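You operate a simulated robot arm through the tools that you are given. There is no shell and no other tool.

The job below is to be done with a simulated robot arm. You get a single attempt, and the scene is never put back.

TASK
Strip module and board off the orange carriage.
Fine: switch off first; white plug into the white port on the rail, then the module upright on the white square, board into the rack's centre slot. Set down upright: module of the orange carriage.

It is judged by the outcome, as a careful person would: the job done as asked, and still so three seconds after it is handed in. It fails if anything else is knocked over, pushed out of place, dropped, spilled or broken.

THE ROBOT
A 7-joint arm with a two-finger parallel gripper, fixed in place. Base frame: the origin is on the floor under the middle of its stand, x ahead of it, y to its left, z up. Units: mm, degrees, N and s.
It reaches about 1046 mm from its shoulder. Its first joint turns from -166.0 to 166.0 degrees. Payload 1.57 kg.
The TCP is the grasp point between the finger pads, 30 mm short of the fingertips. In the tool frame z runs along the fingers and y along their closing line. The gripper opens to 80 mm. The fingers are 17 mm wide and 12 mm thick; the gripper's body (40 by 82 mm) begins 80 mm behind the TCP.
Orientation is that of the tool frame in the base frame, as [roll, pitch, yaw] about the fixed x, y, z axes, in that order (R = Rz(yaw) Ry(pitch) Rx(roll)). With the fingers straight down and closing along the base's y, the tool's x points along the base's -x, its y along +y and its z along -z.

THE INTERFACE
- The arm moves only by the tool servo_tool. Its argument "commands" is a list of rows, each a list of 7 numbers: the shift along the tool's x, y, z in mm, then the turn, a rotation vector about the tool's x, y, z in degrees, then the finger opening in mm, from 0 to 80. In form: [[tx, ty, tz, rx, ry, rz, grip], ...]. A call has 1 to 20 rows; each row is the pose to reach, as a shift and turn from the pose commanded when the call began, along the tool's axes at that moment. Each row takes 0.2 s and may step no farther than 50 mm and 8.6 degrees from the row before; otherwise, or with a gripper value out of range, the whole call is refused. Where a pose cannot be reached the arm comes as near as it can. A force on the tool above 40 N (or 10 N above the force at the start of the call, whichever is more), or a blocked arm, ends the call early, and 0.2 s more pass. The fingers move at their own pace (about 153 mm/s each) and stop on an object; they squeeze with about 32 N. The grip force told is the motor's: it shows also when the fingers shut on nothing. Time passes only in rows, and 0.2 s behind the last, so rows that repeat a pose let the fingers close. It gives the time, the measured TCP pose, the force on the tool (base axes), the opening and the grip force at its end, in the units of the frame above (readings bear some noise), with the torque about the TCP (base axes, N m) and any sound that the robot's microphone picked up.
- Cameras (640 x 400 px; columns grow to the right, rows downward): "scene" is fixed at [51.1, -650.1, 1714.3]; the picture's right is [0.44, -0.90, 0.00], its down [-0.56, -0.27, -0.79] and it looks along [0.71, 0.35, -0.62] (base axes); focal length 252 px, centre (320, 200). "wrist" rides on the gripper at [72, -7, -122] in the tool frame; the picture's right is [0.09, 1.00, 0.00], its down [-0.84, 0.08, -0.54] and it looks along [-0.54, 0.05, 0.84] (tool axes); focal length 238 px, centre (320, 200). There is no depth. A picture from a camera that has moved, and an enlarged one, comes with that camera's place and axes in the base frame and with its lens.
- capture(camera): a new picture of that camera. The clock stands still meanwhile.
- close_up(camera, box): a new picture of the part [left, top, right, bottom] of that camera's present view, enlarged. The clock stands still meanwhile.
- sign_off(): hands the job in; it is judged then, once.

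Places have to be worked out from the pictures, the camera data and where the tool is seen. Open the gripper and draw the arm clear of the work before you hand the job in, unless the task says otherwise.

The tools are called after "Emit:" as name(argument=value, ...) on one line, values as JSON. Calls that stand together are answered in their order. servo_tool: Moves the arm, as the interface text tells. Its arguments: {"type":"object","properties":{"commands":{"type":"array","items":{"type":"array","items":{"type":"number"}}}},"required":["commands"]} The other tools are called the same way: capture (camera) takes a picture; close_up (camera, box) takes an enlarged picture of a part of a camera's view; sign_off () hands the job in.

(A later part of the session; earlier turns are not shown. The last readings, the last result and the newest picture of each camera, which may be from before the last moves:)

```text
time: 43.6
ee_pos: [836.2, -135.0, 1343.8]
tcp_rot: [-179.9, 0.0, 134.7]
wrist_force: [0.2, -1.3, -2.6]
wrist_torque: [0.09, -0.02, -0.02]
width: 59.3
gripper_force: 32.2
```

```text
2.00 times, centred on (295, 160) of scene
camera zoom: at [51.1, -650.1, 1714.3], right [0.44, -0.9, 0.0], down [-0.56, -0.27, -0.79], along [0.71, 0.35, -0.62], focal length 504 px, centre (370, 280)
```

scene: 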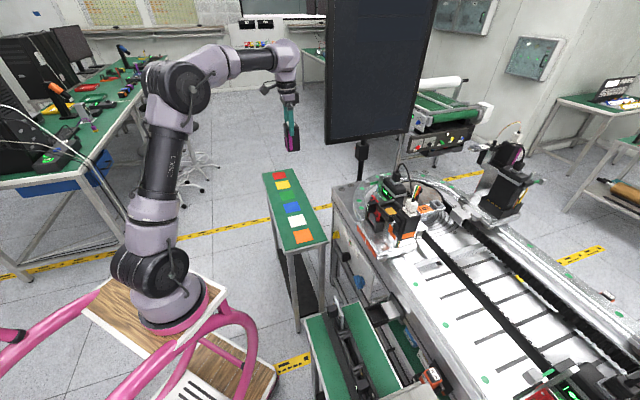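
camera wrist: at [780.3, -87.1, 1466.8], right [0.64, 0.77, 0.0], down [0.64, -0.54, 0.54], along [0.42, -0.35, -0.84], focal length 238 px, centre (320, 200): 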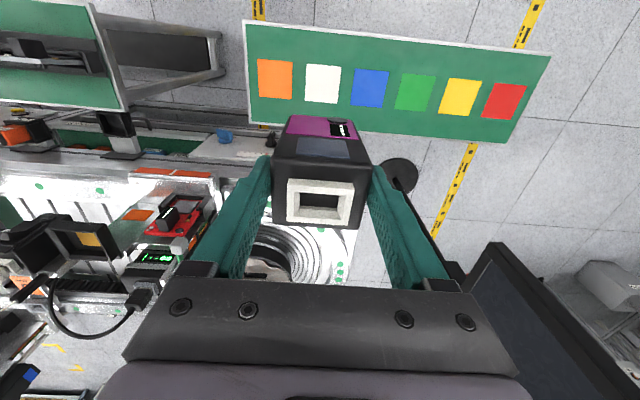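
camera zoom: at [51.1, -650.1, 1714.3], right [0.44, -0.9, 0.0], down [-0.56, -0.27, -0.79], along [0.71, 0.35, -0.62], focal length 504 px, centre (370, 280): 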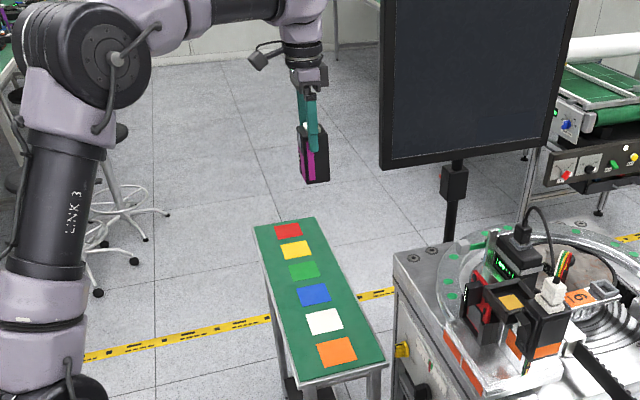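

White square centre ≈ (a 689, b 502). I shift over it and descend to TCP z≈1000, keeping the module's bottom about 70 mm above the table.

Emit:
servo_tool(commands=[[-4, 6.4, 40, 0, 0, 0, 40], [-4, 6.4, 85, 0, 0, 0, 40], [-4, 6.4, 130, 0, 0, 0, 40], [-4, 6.4, 175, 0, 0, 0, 40], [-4, 6.4, 220, 0, 0, 0, 40], [-4, 6.4, 265, 0, 0, 0, 40], [-4, 6.4, 305, 0, 0, 0, 40], [-4, 6.4, 335, 0, 0, 0, 40], [-4, 6.4, 343, 0, 0, 0, 40]])

Emit:
capture(camera="wrist")

Emit:
close_up(camera="scene", box=[240, 130, 350, 260])

```text
time: 45.6
ee_pos: [844.2, -132.6, 1002.0]
tcp_rot: [180.0, 0.0, 134.8]
wrist_force: [-0.1, -0.1, -2.0]
wrist_torque: [-0.01, 0.02, 0.04]
width: 59.7
gripper_force: 31.9
```

```text
taken
camera wrist: at [787.0, -84.9, 1124.3], right [0.64, 0.77, 0.0], down [0.64, -0.54, 0.54], along [0.42, -0.35, -0.84], focal length 238 px, centre (320, 200)
```

wrist: 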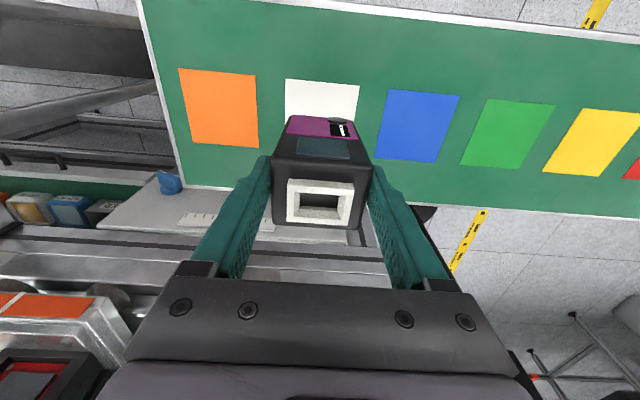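

```text
3.08 times, centred on (295, 195) of scene
camera zoom: at [51.1, -650.1, 1714.3], right [0.44, -0.9, 0.0], down [-0.56, -0.27, -0.79], along [0.71, 0.35, -0.62], focal length 775 px, centre (397, 215)
```

zoom: 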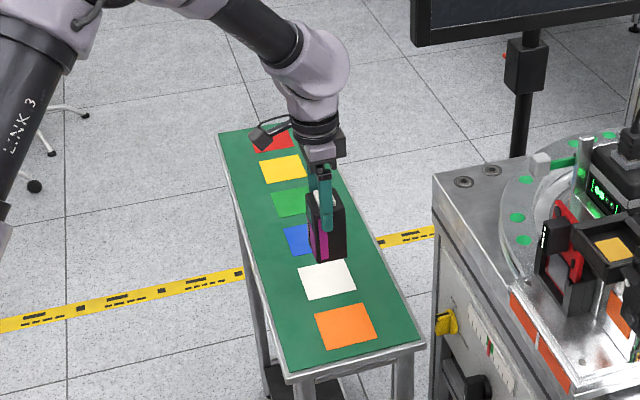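

The square's centre (a≈690, b≈502) is right under the tool (690.7, 503.2). I lower another 45 mm and check the gap.

Emit:
servo_tool(commands=[[0, 0, 15, 0, 0, 0, 40], [0, 0, 30, 0, 0, 0, 40], [0, 0, 40, 0, 0, 0, 40], [0, 0, 45, 0, 0, 0, 40]])

Emit:
capture(camera="wrist")

Emit:
close_up(camera="scene", box=[270, 170, 330, 250])

```text
time: 46.6
ee_pos: [842.5, -133.3, 955.8]
tcp_rot: [-180.0, 0.0, 134.9]
wrist_force: [-1.1, 0.3, -1.8]
wrist_torque: [-0.01, 0.0, -0.01]
width: 59.7
gripper_force: 31.9
```

```text
taken
camera wrist: at [787.0, -85.4, 1078.8], right [0.64, 0.77, 0.0], down [0.65, -0.54, 0.54], along [0.42, -0.35, -0.84], focal length 238 px, centre (320, 200)
```

wrist: 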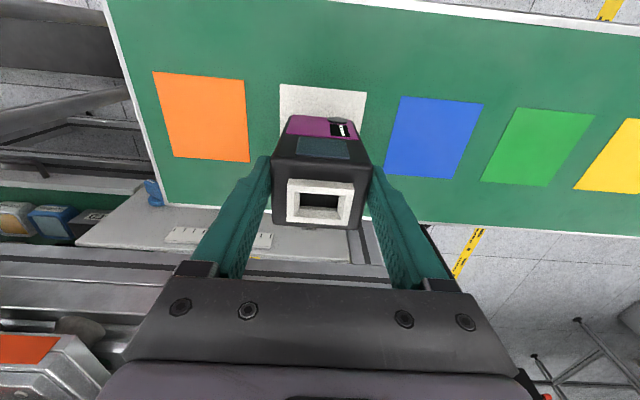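

```text
5.00 times, centred on (300, 210) of scene
camera zoom: at [51.1, -650.1, 1714.3], right [0.44, -0.9, 0.0], down [-0.56, -0.27, -0.79], along [0.71, 0.35, -0.62], focal length 1260 px, centre (420, 150)
```

zoom: 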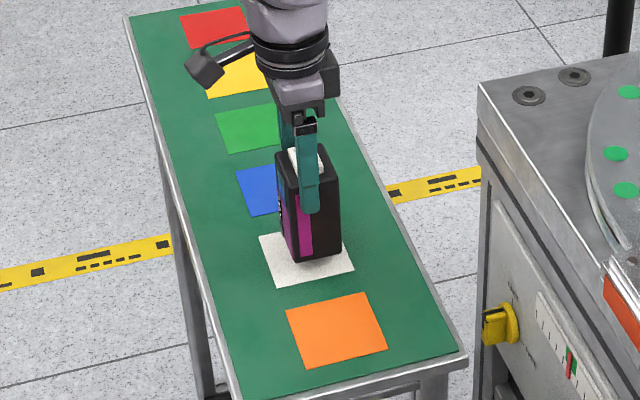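

Still centred with roughly 20 mm to go. I lower in fine steps, watching the force for touchdown.

Emit:
servo_tool(commands=[[0, 0, 3, 0, 0, 0, 40], [0, 0, 6, 0, 0, 0, 40], [0, 0, 9, 0, 0, 0, 40], [0, 0, 11, 0, 0, 0, 40], [0, 0, 13, 0, 0, 0, 40], [0, 0, 15, 0, 0, 0, 40]])

Emit:
close_up(camera="scene", box=[280, 190, 320, 235])

```text
time: 48.0
ee_pos: [843.4, -132.5, 941.9]
tcp_rot: [179.9, 0.0, 134.9]
wrist_force: [0.4, -0.2, -1.0]
wrist_torque: [0.02, 0.0, 0.01]
width: 59.6
gripper_force: 32.1
```

```text
8.89 times, centred on (300, 212) of scene
camera zoom: at [51.1, -650.1, 1714.3], right [0.44, -0.9, 0.0], down [-0.56, -0.27, -0.79], along [0.71, 0.35, -0.62], focal length 2240 px, centre (498, 89)
```

zoom: 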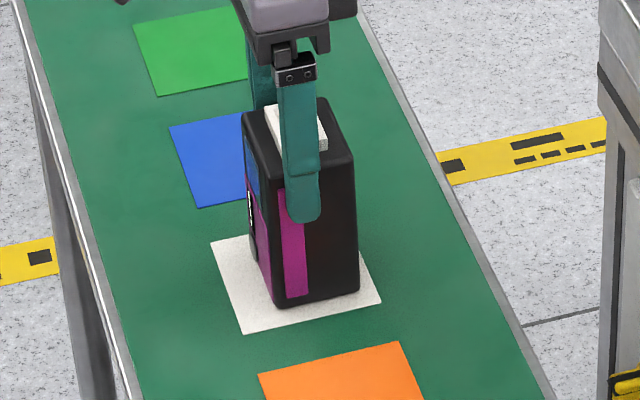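

Very near the surface now. I continue in 1.5 mm steps.

Emit:
servo_tool(commands=[[0, 0, 1.5, 0, 0, 0, 40], [0, 0, 3, 0, 0, 0, 40], [0, 0, 4.5, 0, 0, 0, 40], [0, 0, 6, 0, 0, 0, 40]])

Emit:
close_up(camera="scene", box=[280, 190, 320, 235])

```text
time: 49.0
ee_pos: [842.2, -132.9, 937.5]
tcp_rot: [179.9, 0.2, 134.9]
wrist_force: [-1.2, -3.2, 22.9]
wrist_torque: [-0.24, 0.05, -0.06]
width: 59.4
gripper_force: 32.0
```

```text
8.89 times, centred on (300, 212) of scene
camera zoom: at [51.1, -650.1, 1714.3], right [0.44, -0.9, 0.0], down [-0.56, -0.27, -0.79], along [0.71, 0.35, -0.62], focal length 2240 px, centre (498, 89)
```

zoom: 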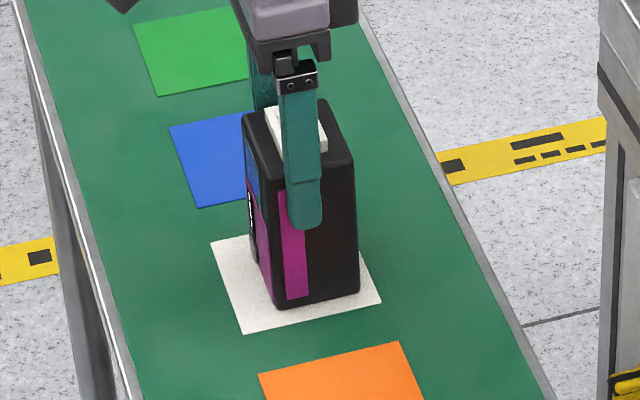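

Touchdown (23 N). I ease up about 3.5 mm to take off the load before releasing.

Emit:
servo_tool(commands=[[0, 0, -1.5, 0, 0, 0, 40], [0, 0, -3.2, 0, 0, 0, 40], [0, 0, -3.2, 0, 0, 0, 40]])

```text
time: 49.8
ee_pos: [841.8, -130.7, 937.0]
tcp_rot: [-179.9, 0.0, 135.0]
wrist_force: [0.9, 0.4, -1.4]
wrist_torque: [0.0, 0.05, 0.01]
width: 59.4
gripper_force: 32.3
```

The load is about nil; the module rests on the square. I open slowly and rise straight up.

Emit:
servo_tool(commands=[[0, 0, 0, 0, 0, 0, 62], [0, 0, 0, 0, 0, 0, 66], [0, 0, 0, 0, 0, 0, 72], [0, 0, -10, 0, 0, 0, 74], [0, 0, -40, 0, 0, 0, 76], [0, 0, -85, 0, 0, 0, 80], [0, 0, -130, 0, 0, 0, 80]])

Emit:
capture(camera="wrist")

Emit:
close_up(camera="scene", box=[280, 190, 320, 235])

```text
time: 51.4
ee_pos: [842.7, -132.3, 1068.4]
tcp_rot: [-179.9, 0.0, 134.8]
wrist_force: [0.5, 0.3, -0.1]
wrist_torque: [-0.01, 0.03, 0.0]
width: 79.9
gripper_force: 0.2
```

```text
taken
camera wrist: at [786.4, -84.3, 1191.1], right [0.64, 0.77, 0.0], down [0.65, -0.54, 0.54], along [0.41, -0.35, -0.84], focal length 238 px, centre (320, 200)
```

wrist: 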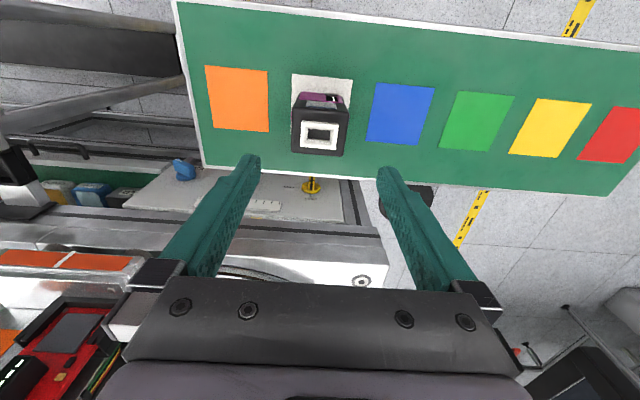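

```text
8.89 times, centred on (300, 212) of scene
camera zoom: at [51.1, -650.1, 1714.3], right [0.44, -0.9, 0.0], down [-0.56, -0.27, -0.79], along [0.71, 0.35, -0.62], focal length 2240 px, centre (498, 89)
```

zoom: 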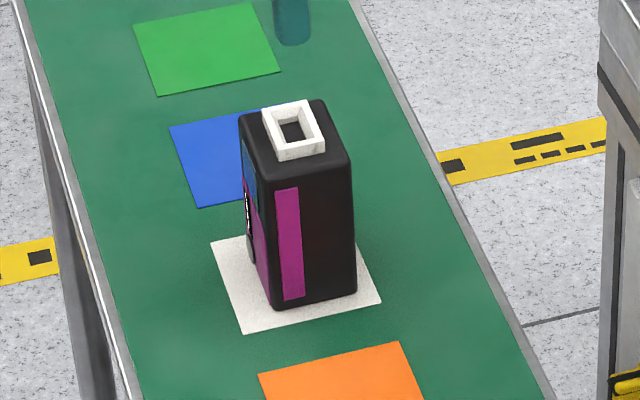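

The module stands upright, well inside the white square. Now the board: I go back up and over to view it from in front.

Emit:
servo_tool(commands=[[0, 0, -45, 0, 0, 0, 80], [0, 0, -90, 0, 0, 0, 80], [0, 0, -135, 0, 0, 0, 80], [0, 0, -180, 0, 0, 0, 80], [0, 0, -225, 0, 0, 0, 80], [0, 0, -270, 0, 0, 0, 80], [-14, -41, -282, 0, 0, 0, 80], [-28, -82, -282, 0, 0, 0, 80], [-41, -123, -282, 0, 0, 0, 80], [-55, -164, -282, 0, 0, 0, 80], [-69, -205, -282, 0, 0, 0, 80], [-83, -246, -282, 0, 0, 0, 80], [-97, -287, -282, 0, 0, 0, 80], [-110, -327, -282, 0, 0, 0, 80]])

Emit:
capture(camera="wrist")

Emit:
close_up(camera="wrist", box=[260, 110, 380, 210])

Emit:
close_up(camera="scene", box=[360, 180, 410, 250])

```text
time: 54.4
ee_pos: [690.4, -441.1, 1351.2]
tcp_rot: [180.0, 0.0, 134.9]
wrist_force: [0.4, 0.7, 0.4]
wrist_torque: [-0.08, 0.02, -0.01]
width: 79.9
gripper_force: 0.0
```

```text
taken
camera wrist: at [633.3, -393.1, 1473.5], right [0.64, 0.77, 0.0], down [0.65, -0.54, 0.54], along [0.42, -0.35, -0.84], focal length 238 px, centre (320, 200)
```

wrist: 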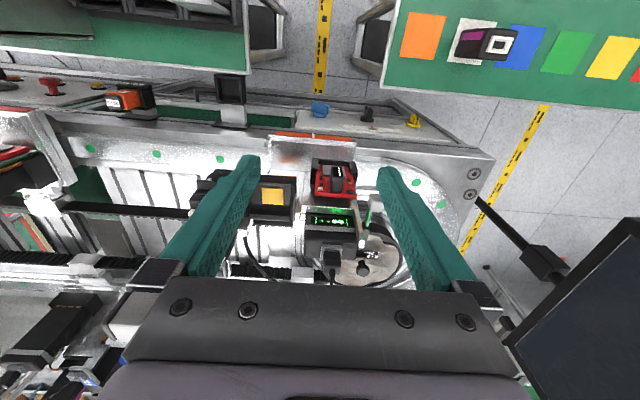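

```text
4.00 times, centred on (320, 160) of wrist
camera zoom: at [633.3, -393.1, 1473.5], right [0.64, 0.77, 0.0], down [0.65, -0.54, 0.54], along [0.42, -0.35, -0.84], focal length 953 px, centre (320, 360)
```

zoom: 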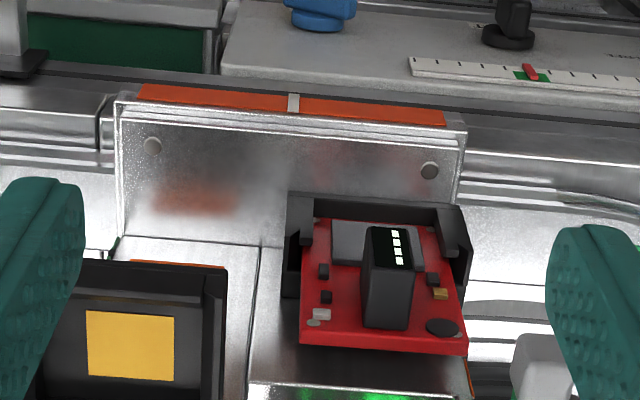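

```text
5.71 times, centred on (385, 215) of scene
camera zoom: at [51.1, -650.1, 1714.3], right [0.44, -0.9, 0.0], down [-0.56, -0.27, -0.79], along [0.71, 0.35, -0.62], focal length 1440 px, centre (-51, 114)
```

zoom: 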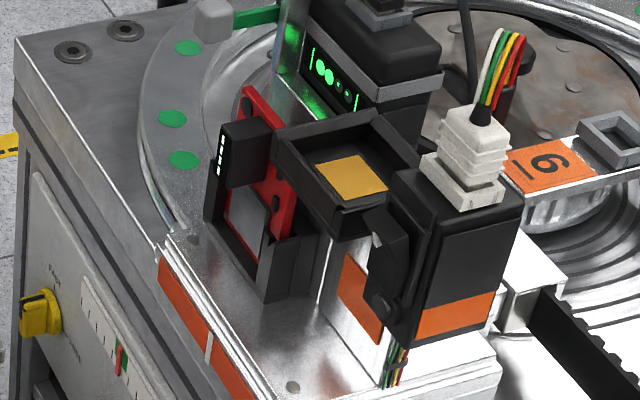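

A clear view: the red board stands in a black U-shaped holder, with a black block with LED dots on its front face. I take a second, flatter view to triangulate its tilt and thickness.

Emit:
servo_tool(commands=[[10, 0, 30, 0, -7.5, 0, 80], [20, 0, 65, 0, -15, 0, 80], [30, 0, 100, 0, -22.5, 0, 80], [40, 0, 131, 0, -30, 0, 80], [40, 0, 131, 0, -30, 0, 80]])

Emit:
capture(camera="wrist")

Emit:
close_up(camera="wrist", box=[260, 120, 380, 240])

```text
time: 55.6
ee_pos: [661.1, -412.7, 1219.3]
tcp_rot: [179.9, 30.0, 134.8]
wrist_force: [-0.2, -0.3, 0.0]
wrist_torque: [0.01, 0.01, 0.04]
width: 80.0
gripper_force: 0.1
```

```text
taken
camera wrist: at [569.0, -329.3, 1290.3], right [0.65, 0.76, -0.05], down [0.37, -0.27, 0.89], along [0.66, -0.59, -0.46], focal length 238 px, centre (320, 200)
```

wrist: 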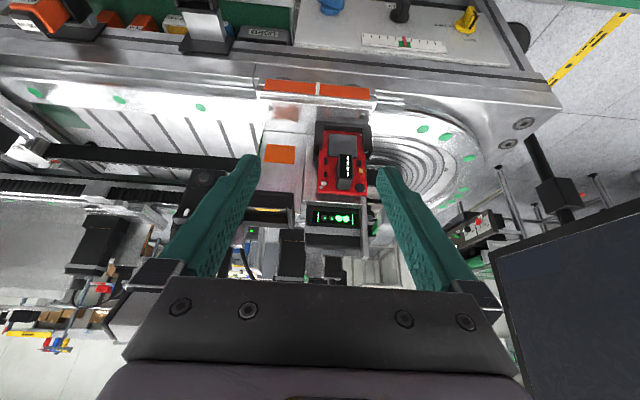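

```text
3.33 times, centred on (320, 180) of wrist
camera zoom: at [569.0, -329.3, 1290.3], right [0.65, 0.76, -0.05], down [0.37, -0.27, 0.89], along [0.66, -0.59, -0.46], focal length 794 px, centre (320, 267)
```

zoom: 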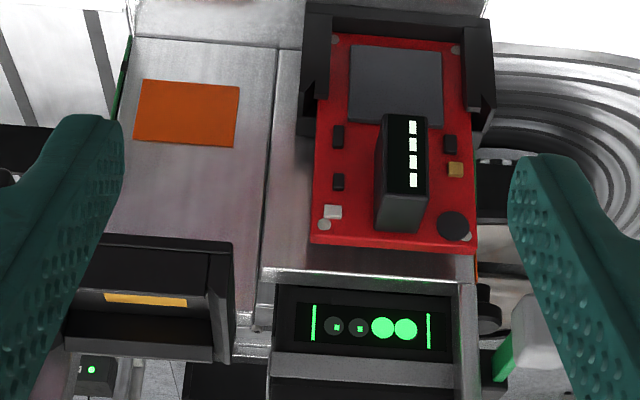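

Triangulating: board face at a≈943, width b≈181–256, top z≈1116; its block (handle) spans b≈210–228, a≈909–941, z≈1072–1114, and everything is square to the carriage. I move upright above the block.

Emit:
servo_tool(commands=[[-10, 0, -17.3, 0, 7.5, 0, 80], [-41, 10, -11, 0, 15, 0, 80], [-71.3, 20, 6.5, 0, 22.5, 0, 80], [-99.1, 30, 28.3, 0, 30, 0, 80], [-126.9, 40, 50.2, 0, 30, 0, 70], [-146.7, 43.4, 72, 0, 30, 0, 60], [-146.7, 43.4, 72, 0, 30, 0, 60]])

Emit:
close_up(camera="wrist", box=[250, 60, 390, 200])

Emit:
close_up(camera="scene", box=[355, 150, 415, 240])

```text
time: 57.2
ee_pos: [806.1, -498.6, 1230.9]
tcp_rot: [180.0, -0.1, 134.9]
wrist_force: [-0.5, -0.4, -0.1]
wrist_torque: [0.04, 0.0, 0.0]
width: 59.9
gripper_force: 0.1
```

```text
2.86 times, centred on (320, 130) of wrist
camera zoom: at [750.0, -450.7, 1352.6], right [0.64, 0.77, 0.0], down [0.65, -0.54, 0.54], along [0.42, -0.35, -0.84], focal length 681 px, centre (320, 400)
```

zoom: 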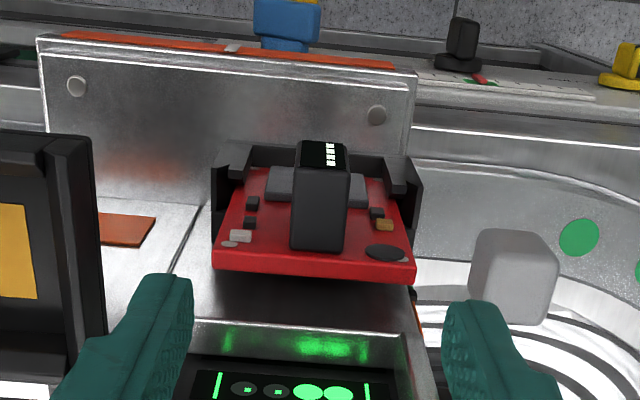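

```text
4.44 times, centred on (385, 195) of scene
camera zoom: at [51.1, -650.1, 1714.3], right [0.44, -0.9, 0.0], down [-0.56, -0.27, -0.79], along [0.71, 0.35, -0.62], focal length 1120 px, centre (31, 222)
```

zoom: 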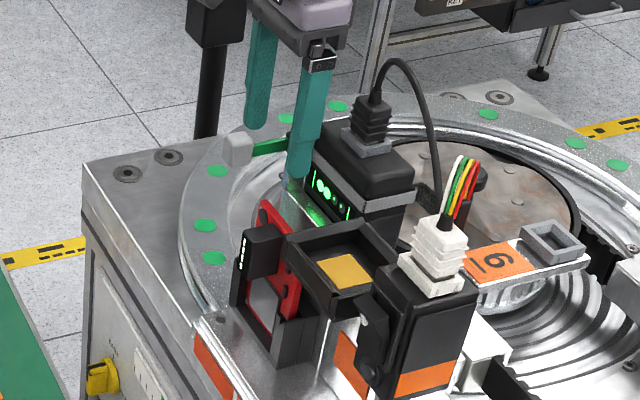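

The block's top centre is at (a 923.5, b 218) – right under the tool. A white lever knob sits at b≈260–283, z≤~1183 next to where the gripper body will be, so I limit the descent to TCP z=1112 (body bottom ≈1192).

Emit:
servo_tool(commands=[[0, 0.6, 25, 0, 0, 0, 44], [0, 0.6, 50, 0, 0, 0, 36], [0, 0.6, 75, 0, 0, 0, 36], [0, 0.6, 95, 0, 0, 0, 36], [0, 0.6, 108, 0, 0, 0, 36]])

Emit:
close_up(camera="wrist", box=[240, 60, 400, 220])

Emit:
close_up(camera="scene", box=[355, 160, 405, 230])

```text
time: 58.4
ee_pos: [806.8, -497.6, 1123.2]
tcp_rot: [-180.0, 0.0, 134.8]
wrist_force: [-0.7, 0.0, 1.3]
wrist_torque: [0.02, -0.02, -0.03]
width: 36.0
gripper_force: 0.0
```

```text
2.50 times, centred on (320, 140) of wrist
camera zoom: at [750.2, -449.6, 1245.1], right [0.64, 0.77, 0.0], down [0.65, -0.54, 0.54], along [0.42, -0.35, -0.84], focal length 596 px, centre (320, 350)
```

zoom: 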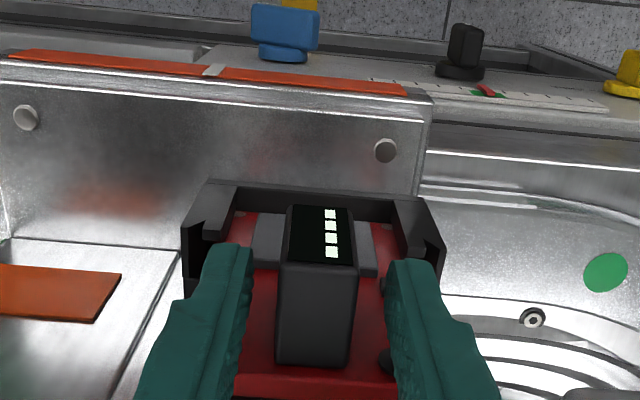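

```text
5.71 times, centred on (380, 195) of scene
camera zoom: at [51.1, -650.1, 1714.3], right [0.44, -0.9, 0.0], down [-0.56, -0.27, -0.79], along [0.71, 0.35, -0.62], focal length 1440 px, centre (-23, 229)
```

zoom: 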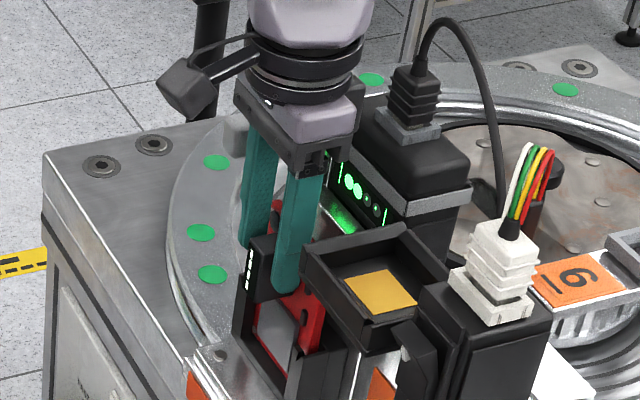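

The block is centred between the fingers. I go the last 11 mm and close on it.

Emit:
servo_tool(commands=[[0, 0, 6, 0, 0, 0, 36], [0, 0, 11, 0, 0, 0, 36], [0, 0, 11, 0, 0, 0, 28], [0, 0, 11, 0, 0, 0, 10], [0, 0, 11, 0, 0, 0, 5], [0, 0, 11, 0, 0, 0, 5]])

Emit:
close_up(camera="wrist", box=[240, 60, 400, 220])

Emit:
close_up(camera="scene", box=[355, 160, 405, 230])

```text
time: 59.8
ee_pos: [806.4, -498.7, 1111.8]
tcp_rot: [-180.0, 0.0, 134.7]
wrist_force: [-3.0, -1.2, 0.4]
wrist_torque: [-0.05, 0.24, -0.03]
width: 19.2
gripper_force: 32.0
```

```text
2.50 times, centred on (320, 140) of wrist
camera zoom: at [750.4, -450.4, 1234.5], right [0.64, 0.77, 0.0], down [0.65, -0.54, 0.54], along [0.42, -0.35, -0.84], focal length 596 px, centre (320, 350)
```

zoom: 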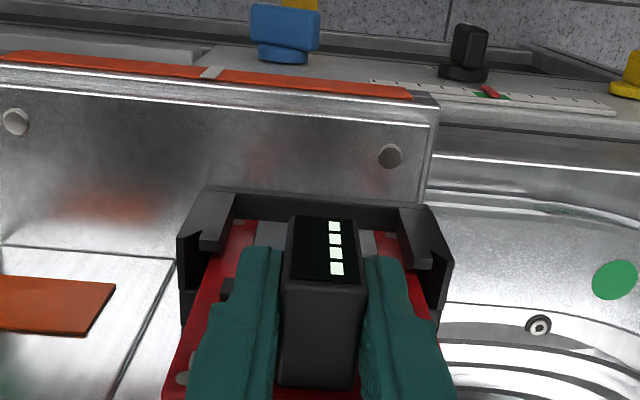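

```text
5.71 times, centred on (380, 195) of scene
camera zoom: at [51.1, -650.1, 1714.3], right [0.44, -0.9, 0.0], down [-0.56, -0.27, -0.79], along [0.71, 0.35, -0.62], focal length 1440 px, centre (-23, 229)
```

zoom: 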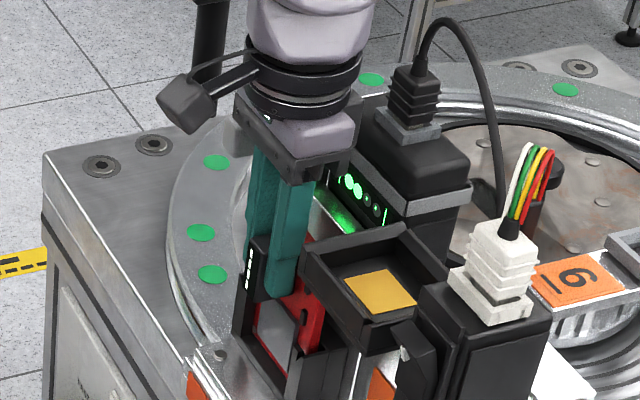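

The block is gripped (19.2 mm). I lift straight up slowly and check for snagging.

Emit:
servo_tool(commands=[[0, 0, -3, 0, 0, 0, 5], [0, 0, -7, 0, 0, 0, 5], [0, 0, -12, 0, 0, 0, 5], [0, 0, -18, 0, 0, 0, 5], [0, 0, -25, 0, 0, 0, 5]])

Emit:
close_up(camera="wrist", box=[240, 60, 400, 220])

Emit:
close_up(camera="scene", box=[355, 160, 405, 230])

```text
time: 61.0
ee_pos: [807.4, -498.3, 1137.5]
tcp_rot: [179.9, 0.0, 134.8]
wrist_force: [0.4, 0.4, -1.6]
wrist_torque: [0.02, 0.05, -0.02]
width: 19.2
gripper_force: 32.0
```

```text
2.50 times, centred on (320, 140) of wrist
camera zoom: at [750.3, -450.2, 1259.7], right [0.64, 0.77, 0.0], down [0.65, -0.54, 0.54], along [0.42, -0.35, -0.84], focal length 596 px, centre (320, 350)
```

zoom: 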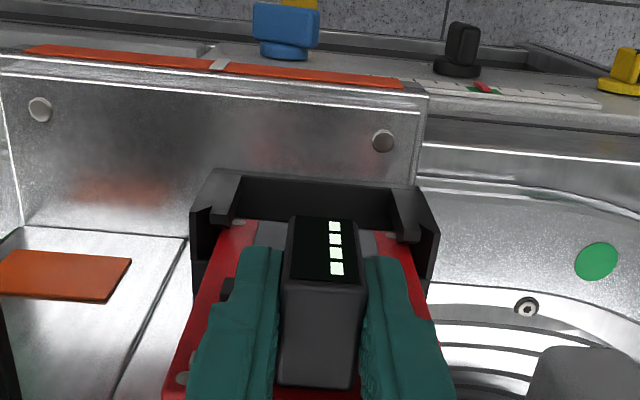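

```text
5.71 times, centred on (380, 195) of scene
camera zoom: at [51.1, -650.1, 1714.3], right [0.44, -0.9, 0.0], down [-0.56, -0.27, -0.79], along [0.71, 0.35, -0.62], focal length 1440 px, centre (-23, 229)
```

zoom: 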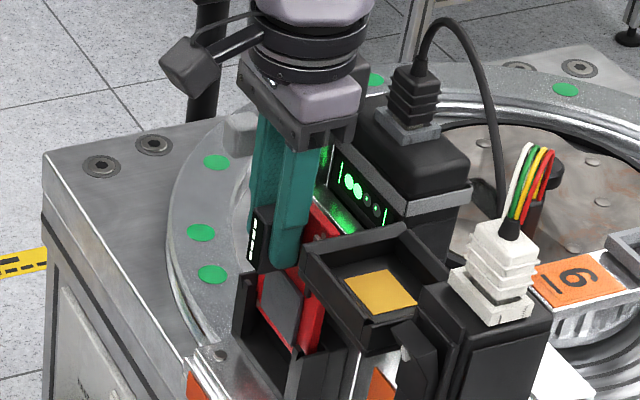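

The board lifts freely (≈1.6 N). I raise it clear of the holder, pull back toward the robot, and carry it across in front of the carriage toward the rack, staying high.

Emit:
servo_tool(commands=[[0, 0, -15, 0, 0, 0, 5], [0, 0, -35, 0, 0, 0, 5], [0, 0, -60, 0, 0, 0, 5], [0, 0, -85, 0, 0, 0, 5], [0, 0, -110, 0, 0, 0, 5], [0, 0, -120, 0, 0, 0, 5]])

Emit:
capture(camera="wrist")

Emit:
close_up(camera="scene", box=[345, 130, 425, 240])

```text
time: 62.4
ee_pos: [806.7, -497.4, 1258.0]
tcp_rot: [179.9, 0.0, 134.9]
wrist_force: [0.1, 0.0, -0.5]
wrist_torque: [0.01, -0.01, -0.01]
width: 19.3
gripper_force: 32.4
```

```text
taken
camera wrist: at [750.3, -449.9, 1380.2], right [0.64, 0.77, 0.0], down [0.65, -0.54, 0.54], along [0.42, -0.35, -0.84], focal length 238 px, centre (320, 200)
```

wrist: 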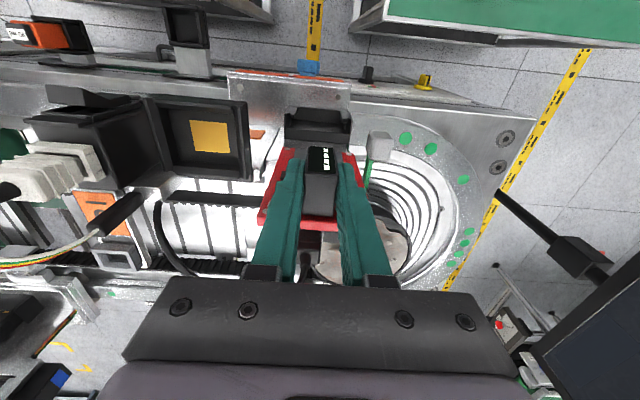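

```text
3.64 times, centred on (385, 185) of scene
camera zoom: at [51.1, -650.1, 1714.3], right [0.44, -0.9, 0.0], down [-0.56, -0.27, -0.79], along [0.71, 0.35, -0.62], focal length 916 px, centre (84, 254)
```

zoom: 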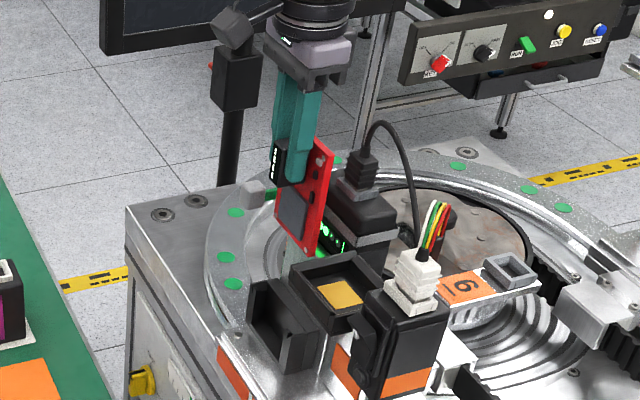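

The board is fully out and hangs vertical (bottom ≈112 mm below the TCP). I retreat and carry it across to a spot from which the camera sees the rack.

Emit:
servo_tool(commands=[[38, 0, 0, 0, 0, 0, 5], [76, 0, 0, 0, 0, 0, 5], [114, 0, 0, 0, 0, 0, 5], [152, 0, 0, 0, 0, 0, 5], [152, -45, 0, 0, 0, 0, 5], [152, -90, 0, 0, 0, 0, 5], [152, -135, 0, 0, 0, 0, 5], [152, -180, 0, 0, 0, 0, 5], [152, -225, 0, 0, 0, 0, 5], [152, -270, 0, 0, 0, 0, 5], [152, -315, 0, 0, 0, 0, 5], [152, -350, 0, 0, 0, 0, 5]])

Emit:
capture(camera="wrist")

Emit:
capture(camera="scene")

```text
time: 65.0
ee_pos: [452.0, -636.8, 1255.8]
tcp_rot: [180.0, -0.1, 134.9]
wrist_force: [0.7, 0.9, -0.7]
wrist_torque: [-0.03, 0.06, 0.02]
width: 19.1
gripper_force: 32.1
```

```text
taken
camera wrist: at [395.0, -589.2, 1378.8], right [0.64, 0.77, 0.0], down [0.65, -0.54, 0.54], along [0.42, -0.35, -0.84], focal length 238 px, centre (320, 200)
```

wrist: 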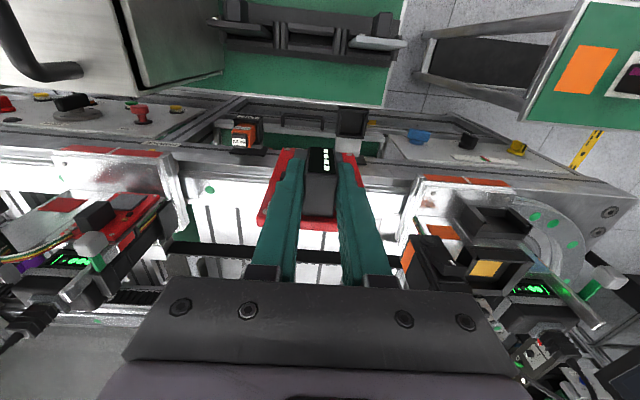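

```text
taken
```

scene: 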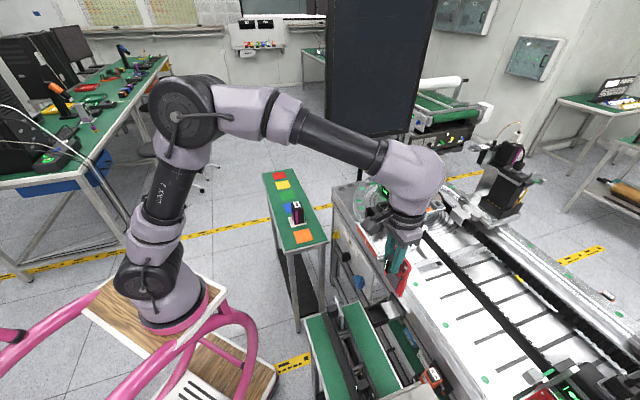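

The rack is in view at the top of the wrist picture, with its left and right slots occupied and the middle one free. I zoom in on it.

Emit:
close_up(camera="wrist", box=[200, 0, 420, 100])

Emit:
close_up(camera="wrist", box=[250, 5, 370, 75])

Emit:
close_up(camera="scene", box=[310, 290, 380, 400])

```text
2.91 times, centred on (310, 50) of wrist
camera zoom: at [395.0, -589.2, 1378.8], right [0.64, 0.77, 0.0], down [0.65, -0.54, 0.54], along [0.42, -0.35, -0.84], focal length 693 px, centre (349, 636)
```

zoom: 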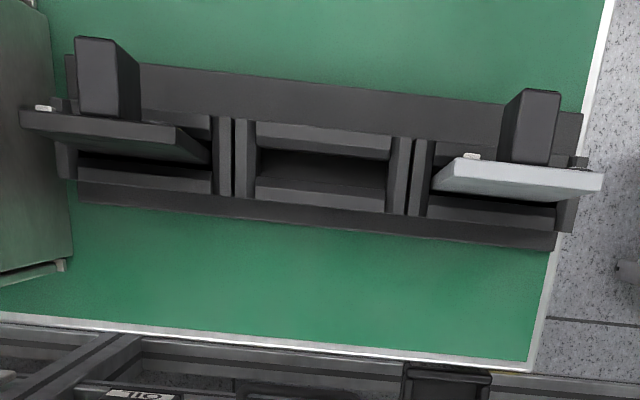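

```text
5.33 times, centred on (310, 40) of wrist
camera zoom: at [395.0, -589.2, 1378.8], right [0.64, 0.77, 0.0], down [0.65, -0.54, 0.54], along [0.42, -0.35, -0.84], focal length 1271 px, centre (373, 1053)
```

zoom: 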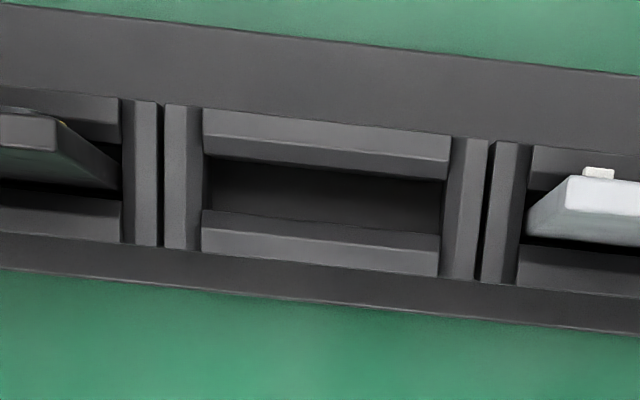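

```text
3.64 times, centred on (345, 345) of scene
camera zoom: at [51.1, -650.1, 1714.3], right [0.44, -0.9, 0.0], down [-0.56, -0.27, -0.79], along [0.71, 0.35, -0.62], focal length 916 px, centre (229, -327)
```

zoom: 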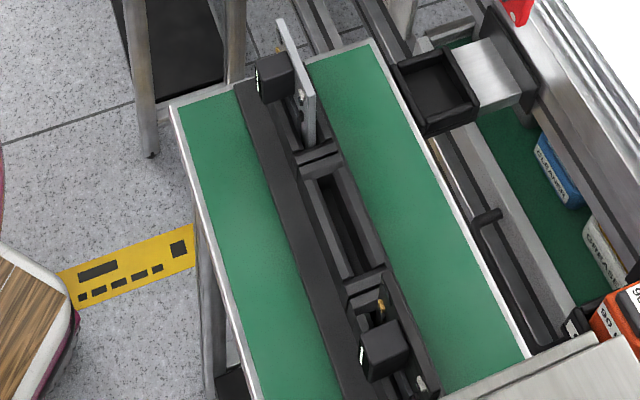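

The centre slot's opening is ≈75 mm long (b −191…−117), groove centre ≈ (a 687, b −154); the neighbours' boards stand with tops at z≈977, blocks to the same side as mine. I move above the slot and lower to keep the board's bottom well above the rack.

Emit:
servo_tool(commands=[[36, -8, 0, 0, 0, 0, 5], [72, -16, 0, 0, 0, 0, 5], [107, -24.6, 0, 0, 0, 0, 5], [107, -24.6, 40, 0, 0, 0, 5], [107, -24.6, 80, 0, 0, 0, 5], [107, -24.6, 120, 0, 0, 0, 5], [107, -24.6, 155, 0, 0, 0, 5], [107, -24.6, 170, 0, 0, 0, 5]])

Emit:
capture(camera="wrist")

Emit:
capture(camera="scene")

```text
time: 66.8
ee_pos: [359.0, -578.2, 1086.5]
tcp_rot: [-180.0, 0.1, 134.9]
wrist_force: [-0.7, 0.9, -0.6]
wrist_torque: [0.0, -0.01, -0.01]
width: 19.3
gripper_force: 32.2
```

```text
taken
camera wrist: at [301.9, -531.4, 1208.7], right [0.64, 0.77, 0.0], down [0.64, -0.54, 0.54], along [0.42, -0.35, -0.84], focal length 238 px, centre (320, 200)
```

wrist: 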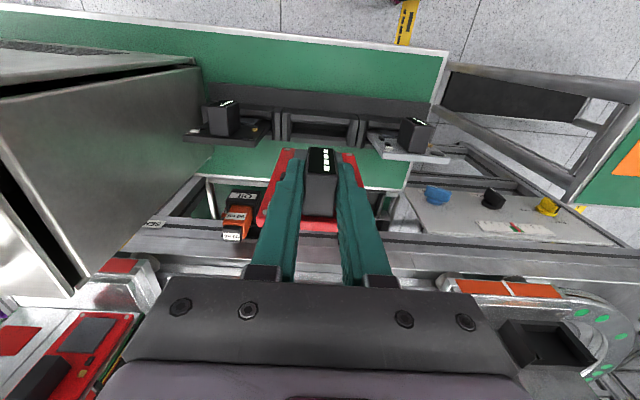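

```text
taken
```

scene: 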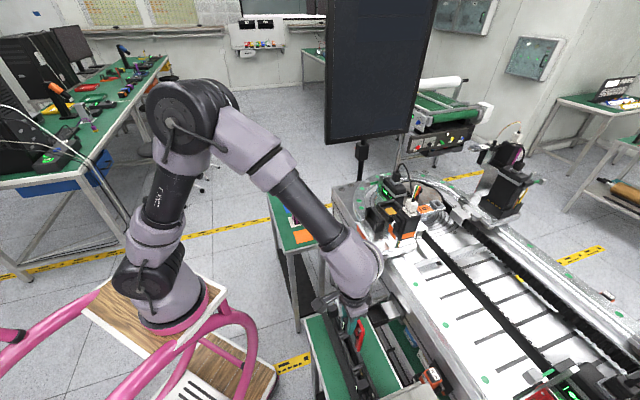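

Board hangs above the rack. I zoom on slot and board edges to measure the alignment.

Emit:
close_up(camera="wrist", box=[250, 90, 390, 200])

Emit:
close_up(camera="scene", box=[310, 290, 390, 400])

```text
3.64 times, centred on (320, 145) of wrist
camera zoom: at [301.9, -531.4, 1208.7], right [0.64, 0.77, 0.0], down [0.64, -0.54, 0.54], along [0.42, -0.35, -0.84], focal length 867 px, centre (320, 400)
```

zoom: 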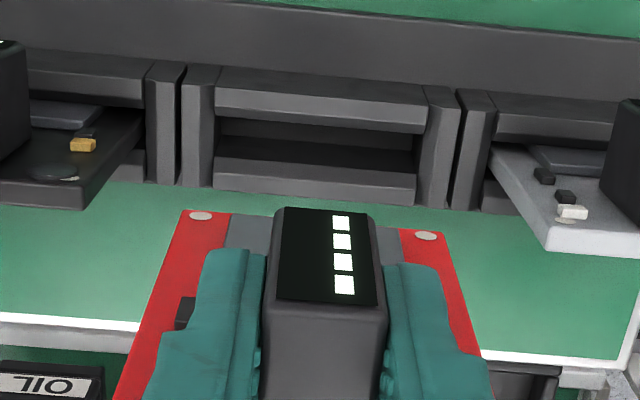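

```text
3.64 times, centred on (350, 345) of scene
camera zoom: at [51.1, -650.1, 1714.3], right [0.44, -0.9, 0.0], down [-0.56, -0.27, -0.79], along [0.71, 0.35, -0.62], focal length 916 px, centre (211, -327)
```

zoom: 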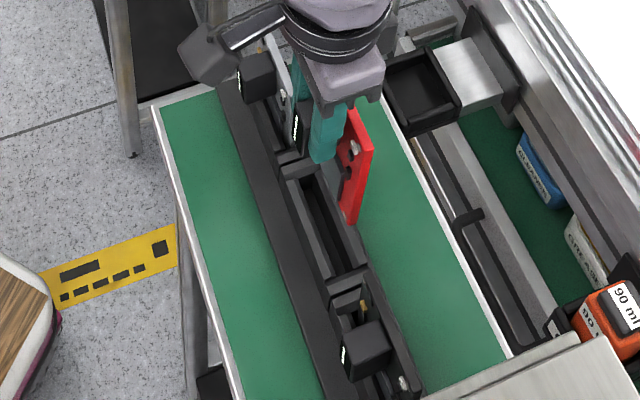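

Relative to the slot centre (a≈687.4, b≈−154), the board's bottom edge is about 4 mm short in a and 1.8 mm off in b. I correct both and lower so the bottom is ~20 mm above the rack lips.

Emit:
servo_tool(commands=[[-4, 1.8, 0, 0, 0, 0, 5], [-4, 1.8, 20, 0, 0, 0, 5], [-4, 1.8, 40, 0, 0, 0, 5], [-4, 1.8, 52, 0, 0, 0, 5], [-4, 1.8, 52, 0, 0, 0, 5]])

Emit:
close_up(camera="wrist", box=[250, 90, 390, 200])

Emit:
close_up(camera="scene", box=[320, 310, 380, 390])

```text
time: 68.0
ee_pos: [362.5, -579.8, 1034.3]
tcp_rot: [179.9, 0.0, 134.9]
wrist_force: [-0.2, 0.7, -1.4]
wrist_torque: [0.02, 0.04, -0.01]
width: 19.0
gripper_force: 31.8
```

```text
3.64 times, centred on (320, 145) of wrist
camera zoom: at [306.1, -532.6, 1157.2], right [0.64, 0.77, 0.0], down [0.65, -0.54, 0.54], along [0.42, -0.35, -0.84], focal length 867 px, centre (320, 400)
```

zoom: 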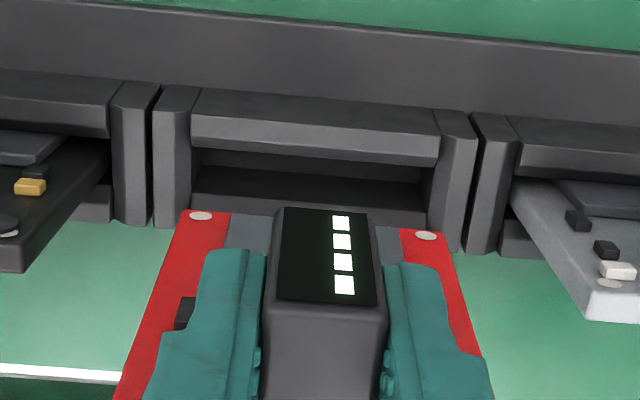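

```text
5.00 times, centred on (350, 350) of scene
camera zoom: at [51.1, -650.1, 1714.3], right [0.44, -0.9, 0.0], down [-0.56, -0.27, -0.79], along [0.71, 0.35, -0.62], focal length 1260 px, centre (170, -550)
```

zoom: 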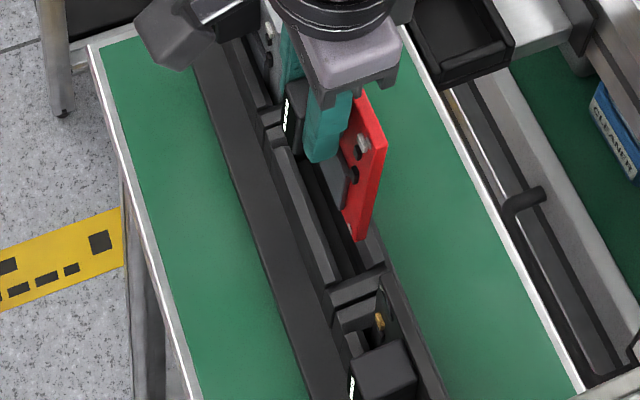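

Board and slot are now aligned within ~0.3 mm in b and close in a. I lower slowly into the slot, watching forces.

Emit:
servo_tool(commands=[[0, 0, 10, 0, 0, 0, 5], [0, 0, 18, 0, 0, 0, 5], [0, 0, 24, 0, 0, 0, 5], [0, 0, 28, 0, 0, 0, 5], [0, 0, 32, 0, 0, 0, 5], [0, 0, 35, 0, 0, 0, 5]])

Emit:
close_up(camera="wrist", box=[250, 90, 390, 200])

Emit:
close_up(camera="scene", box=[320, 310, 380, 390])

```text
time: 69.4
ee_pos: [361.9, -578.8, 1000.1]
tcp_rot: [-180.0, -0.1, 134.9]
wrist_force: [0.4, 0.5, -1.6]
wrist_torque: [0.04, 0.0, -0.01]
width: 19.5
gripper_force: 31.9
```

```text
3.64 times, centred on (320, 145) of wrist
camera zoom: at [306.2, -532.0, 1122.6], right [0.64, 0.77, 0.0], down [0.65, -0.54, 0.54], along [0.42, -0.35, -0.84], focal length 867 px, centre (320, 400)
```

zoom: 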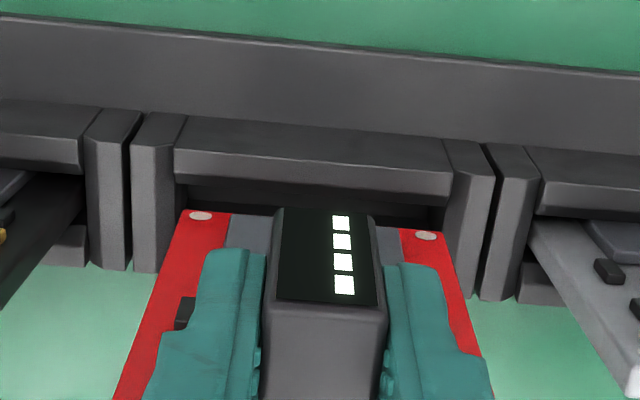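

```text
5.00 times, centred on (350, 350) of scene
camera zoom: at [51.1, -650.1, 1714.3], right [0.44, -0.9, 0.0], down [-0.56, -0.27, -0.79], along [0.71, 0.35, -0.62], focal length 1260 px, centre (170, -550)
```

zoom: 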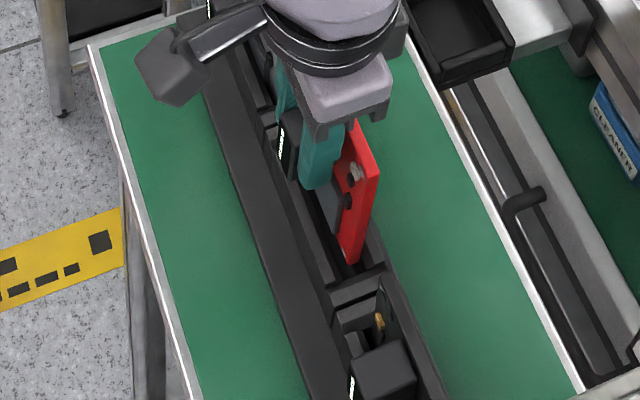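

No resistance; the board is between the side guides. I continue down in 3 mm steps.

Emit:
servo_tool(commands=[[0, 0, 3, 0, 0, 0, 5], [0, 0, 6, 0, 0, 0, 5], [0, 0, 9, 0, 0, 0, 5], [0, 0, 12, 0, 0, 0, 5], [0, 0, 14, 0, 0, 0, 5], [0, 0, 16, 0, 0, 0, 5]])

Emit:
close_up(camera="wrist", box=[250, 90, 390, 200])

Emit:
close_up(camera="scene", box=[320, 310, 380, 390])

```text
time: 70.8
ee_pos: [362.9, -579.3, 984.1]
tcp_rot: [-179.9, 0.0, 134.9]
wrist_force: [1.1, 0.1, -1.3]
wrist_torque: [0.01, 0.01, 0.0]
width: 19.3
gripper_force: 32.2
```

```text
3.64 times, centred on (320, 145) of wrist
camera zoom: at [306.3, -532.3, 1106.4], right [0.64, 0.77, 0.0], down [0.65, -0.54, 0.54], along [0.42, -0.35, -0.84], focal length 867 px, centre (320, 400)
```

zoom: 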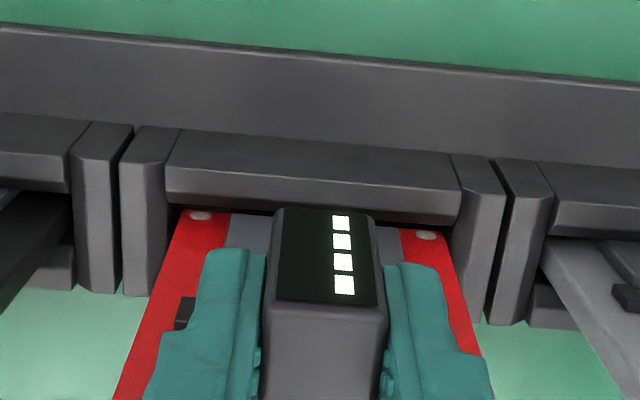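

```text
5.00 times, centred on (350, 350) of scene
camera zoom: at [51.1, -650.1, 1714.3], right [0.44, -0.9, 0.0], down [-0.56, -0.27, -0.79], along [0.71, 0.35, -0.62], focal length 1260 px, centre (170, -550)
```

zoom: 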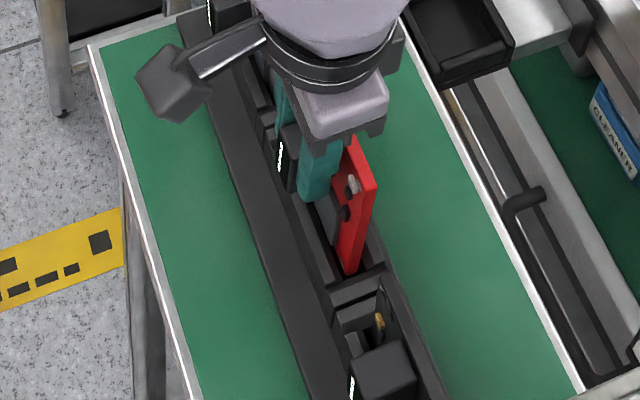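

Still no force and it is entering between lips and guides. I continue in 2 mm steps toward the expected seat at TCP ≈973.

Emit:
servo_tool(commands=[[0, 0, 2, 0, 0, 0, 5], [0, 0, 4, 0, 0, 0, 5], [0, 0, 6, 0, 0, 0, 5], [0, 0, 8, 0, 0, 0, 5], [0, 0, 9, 0, 0, 0, 5]])

Emit:
close_up(camera="wrist", box=[250, 90, 390, 200])

Emit:
close_up(camera="scene", box=[320, 310, 380, 390])

```text
time: 72.0
ee_pos: [362.3, -579.1, 973.8]
tcp_rot: [-180.0, -0.1, 134.8]
wrist_force: [1.0, -0.2, -0.6]
wrist_torque: [-0.03, -0.03, 0.02]
width: 19.6
gripper_force: 32.1
```

```text
3.64 times, centred on (320, 145) of wrist
camera zoom: at [306.6, -532.3, 1097.5], right [0.64, 0.77, 0.0], down [0.65, -0.54, 0.54], along [0.42, -0.35, -0.84], focal length 867 px, centre (320, 400)
```

zoom: 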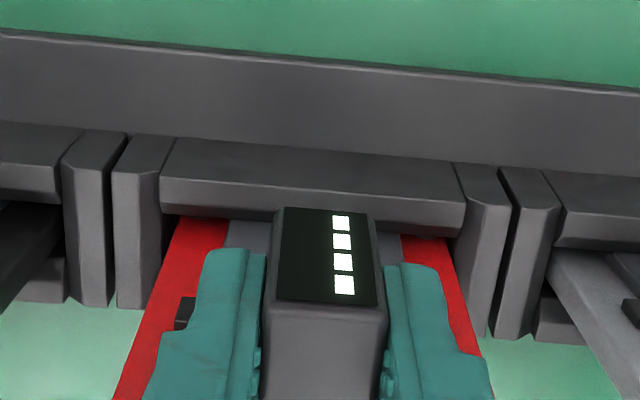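

```text
5.00 times, centred on (350, 350) of scene
camera zoom: at [51.1, -650.1, 1714.3], right [0.44, -0.9, 0.0], down [-0.56, -0.27, -0.79], along [0.71, 0.35, -0.62], focal length 1260 px, centre (170, -550)
```

zoom: 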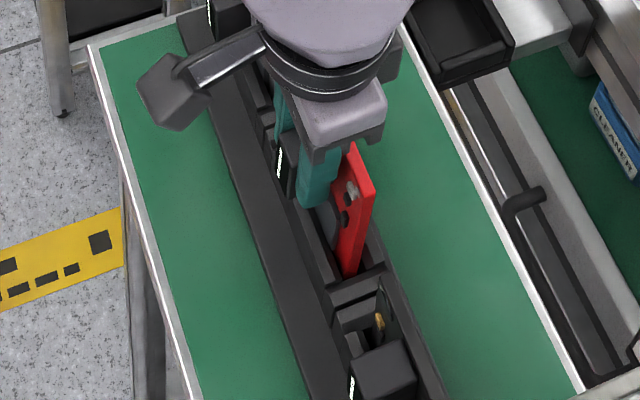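

No contact yet. I keep lowering in 1.5 mm steps until the board touches bottom.

Emit:
servo_tool(commands=[[0, 0, 1.5, 0, 0, 0, 5], [0, 0, 3, 0, 0, 0, 5], [0, 0, 4.5, 0, 0, 0, 5], [0, 0, 6, 0, 0, 0, 5]])

Emit:
close_up(camera="wrist", box=[250, 90, 390, 200])

```text
time: 73.0
ee_pos: [362.4, -579.7, 969.9]
tcp_rot: [180.0, 0.0, 134.9]
wrist_force: [-0.3, 0.0, -1.6]
wrist_torque: [-0.04, 0.01, 0.03]
width: 19.3
gripper_force: 32.6
```

```text
3.64 times, centred on (320, 145) of wrist
camera zoom: at [306.6, -532.3, 1091.7], right [0.64, 0.77, 0.0], down [0.65, -0.54, 0.54], along [0.42, -0.35, -0.84], focal length 867 px, centre (320, 400)
```

zoom: 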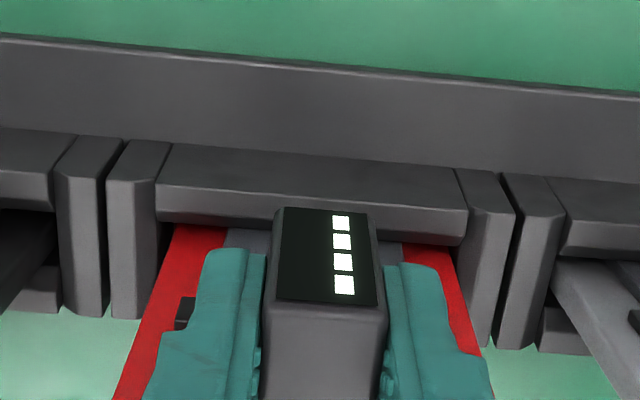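

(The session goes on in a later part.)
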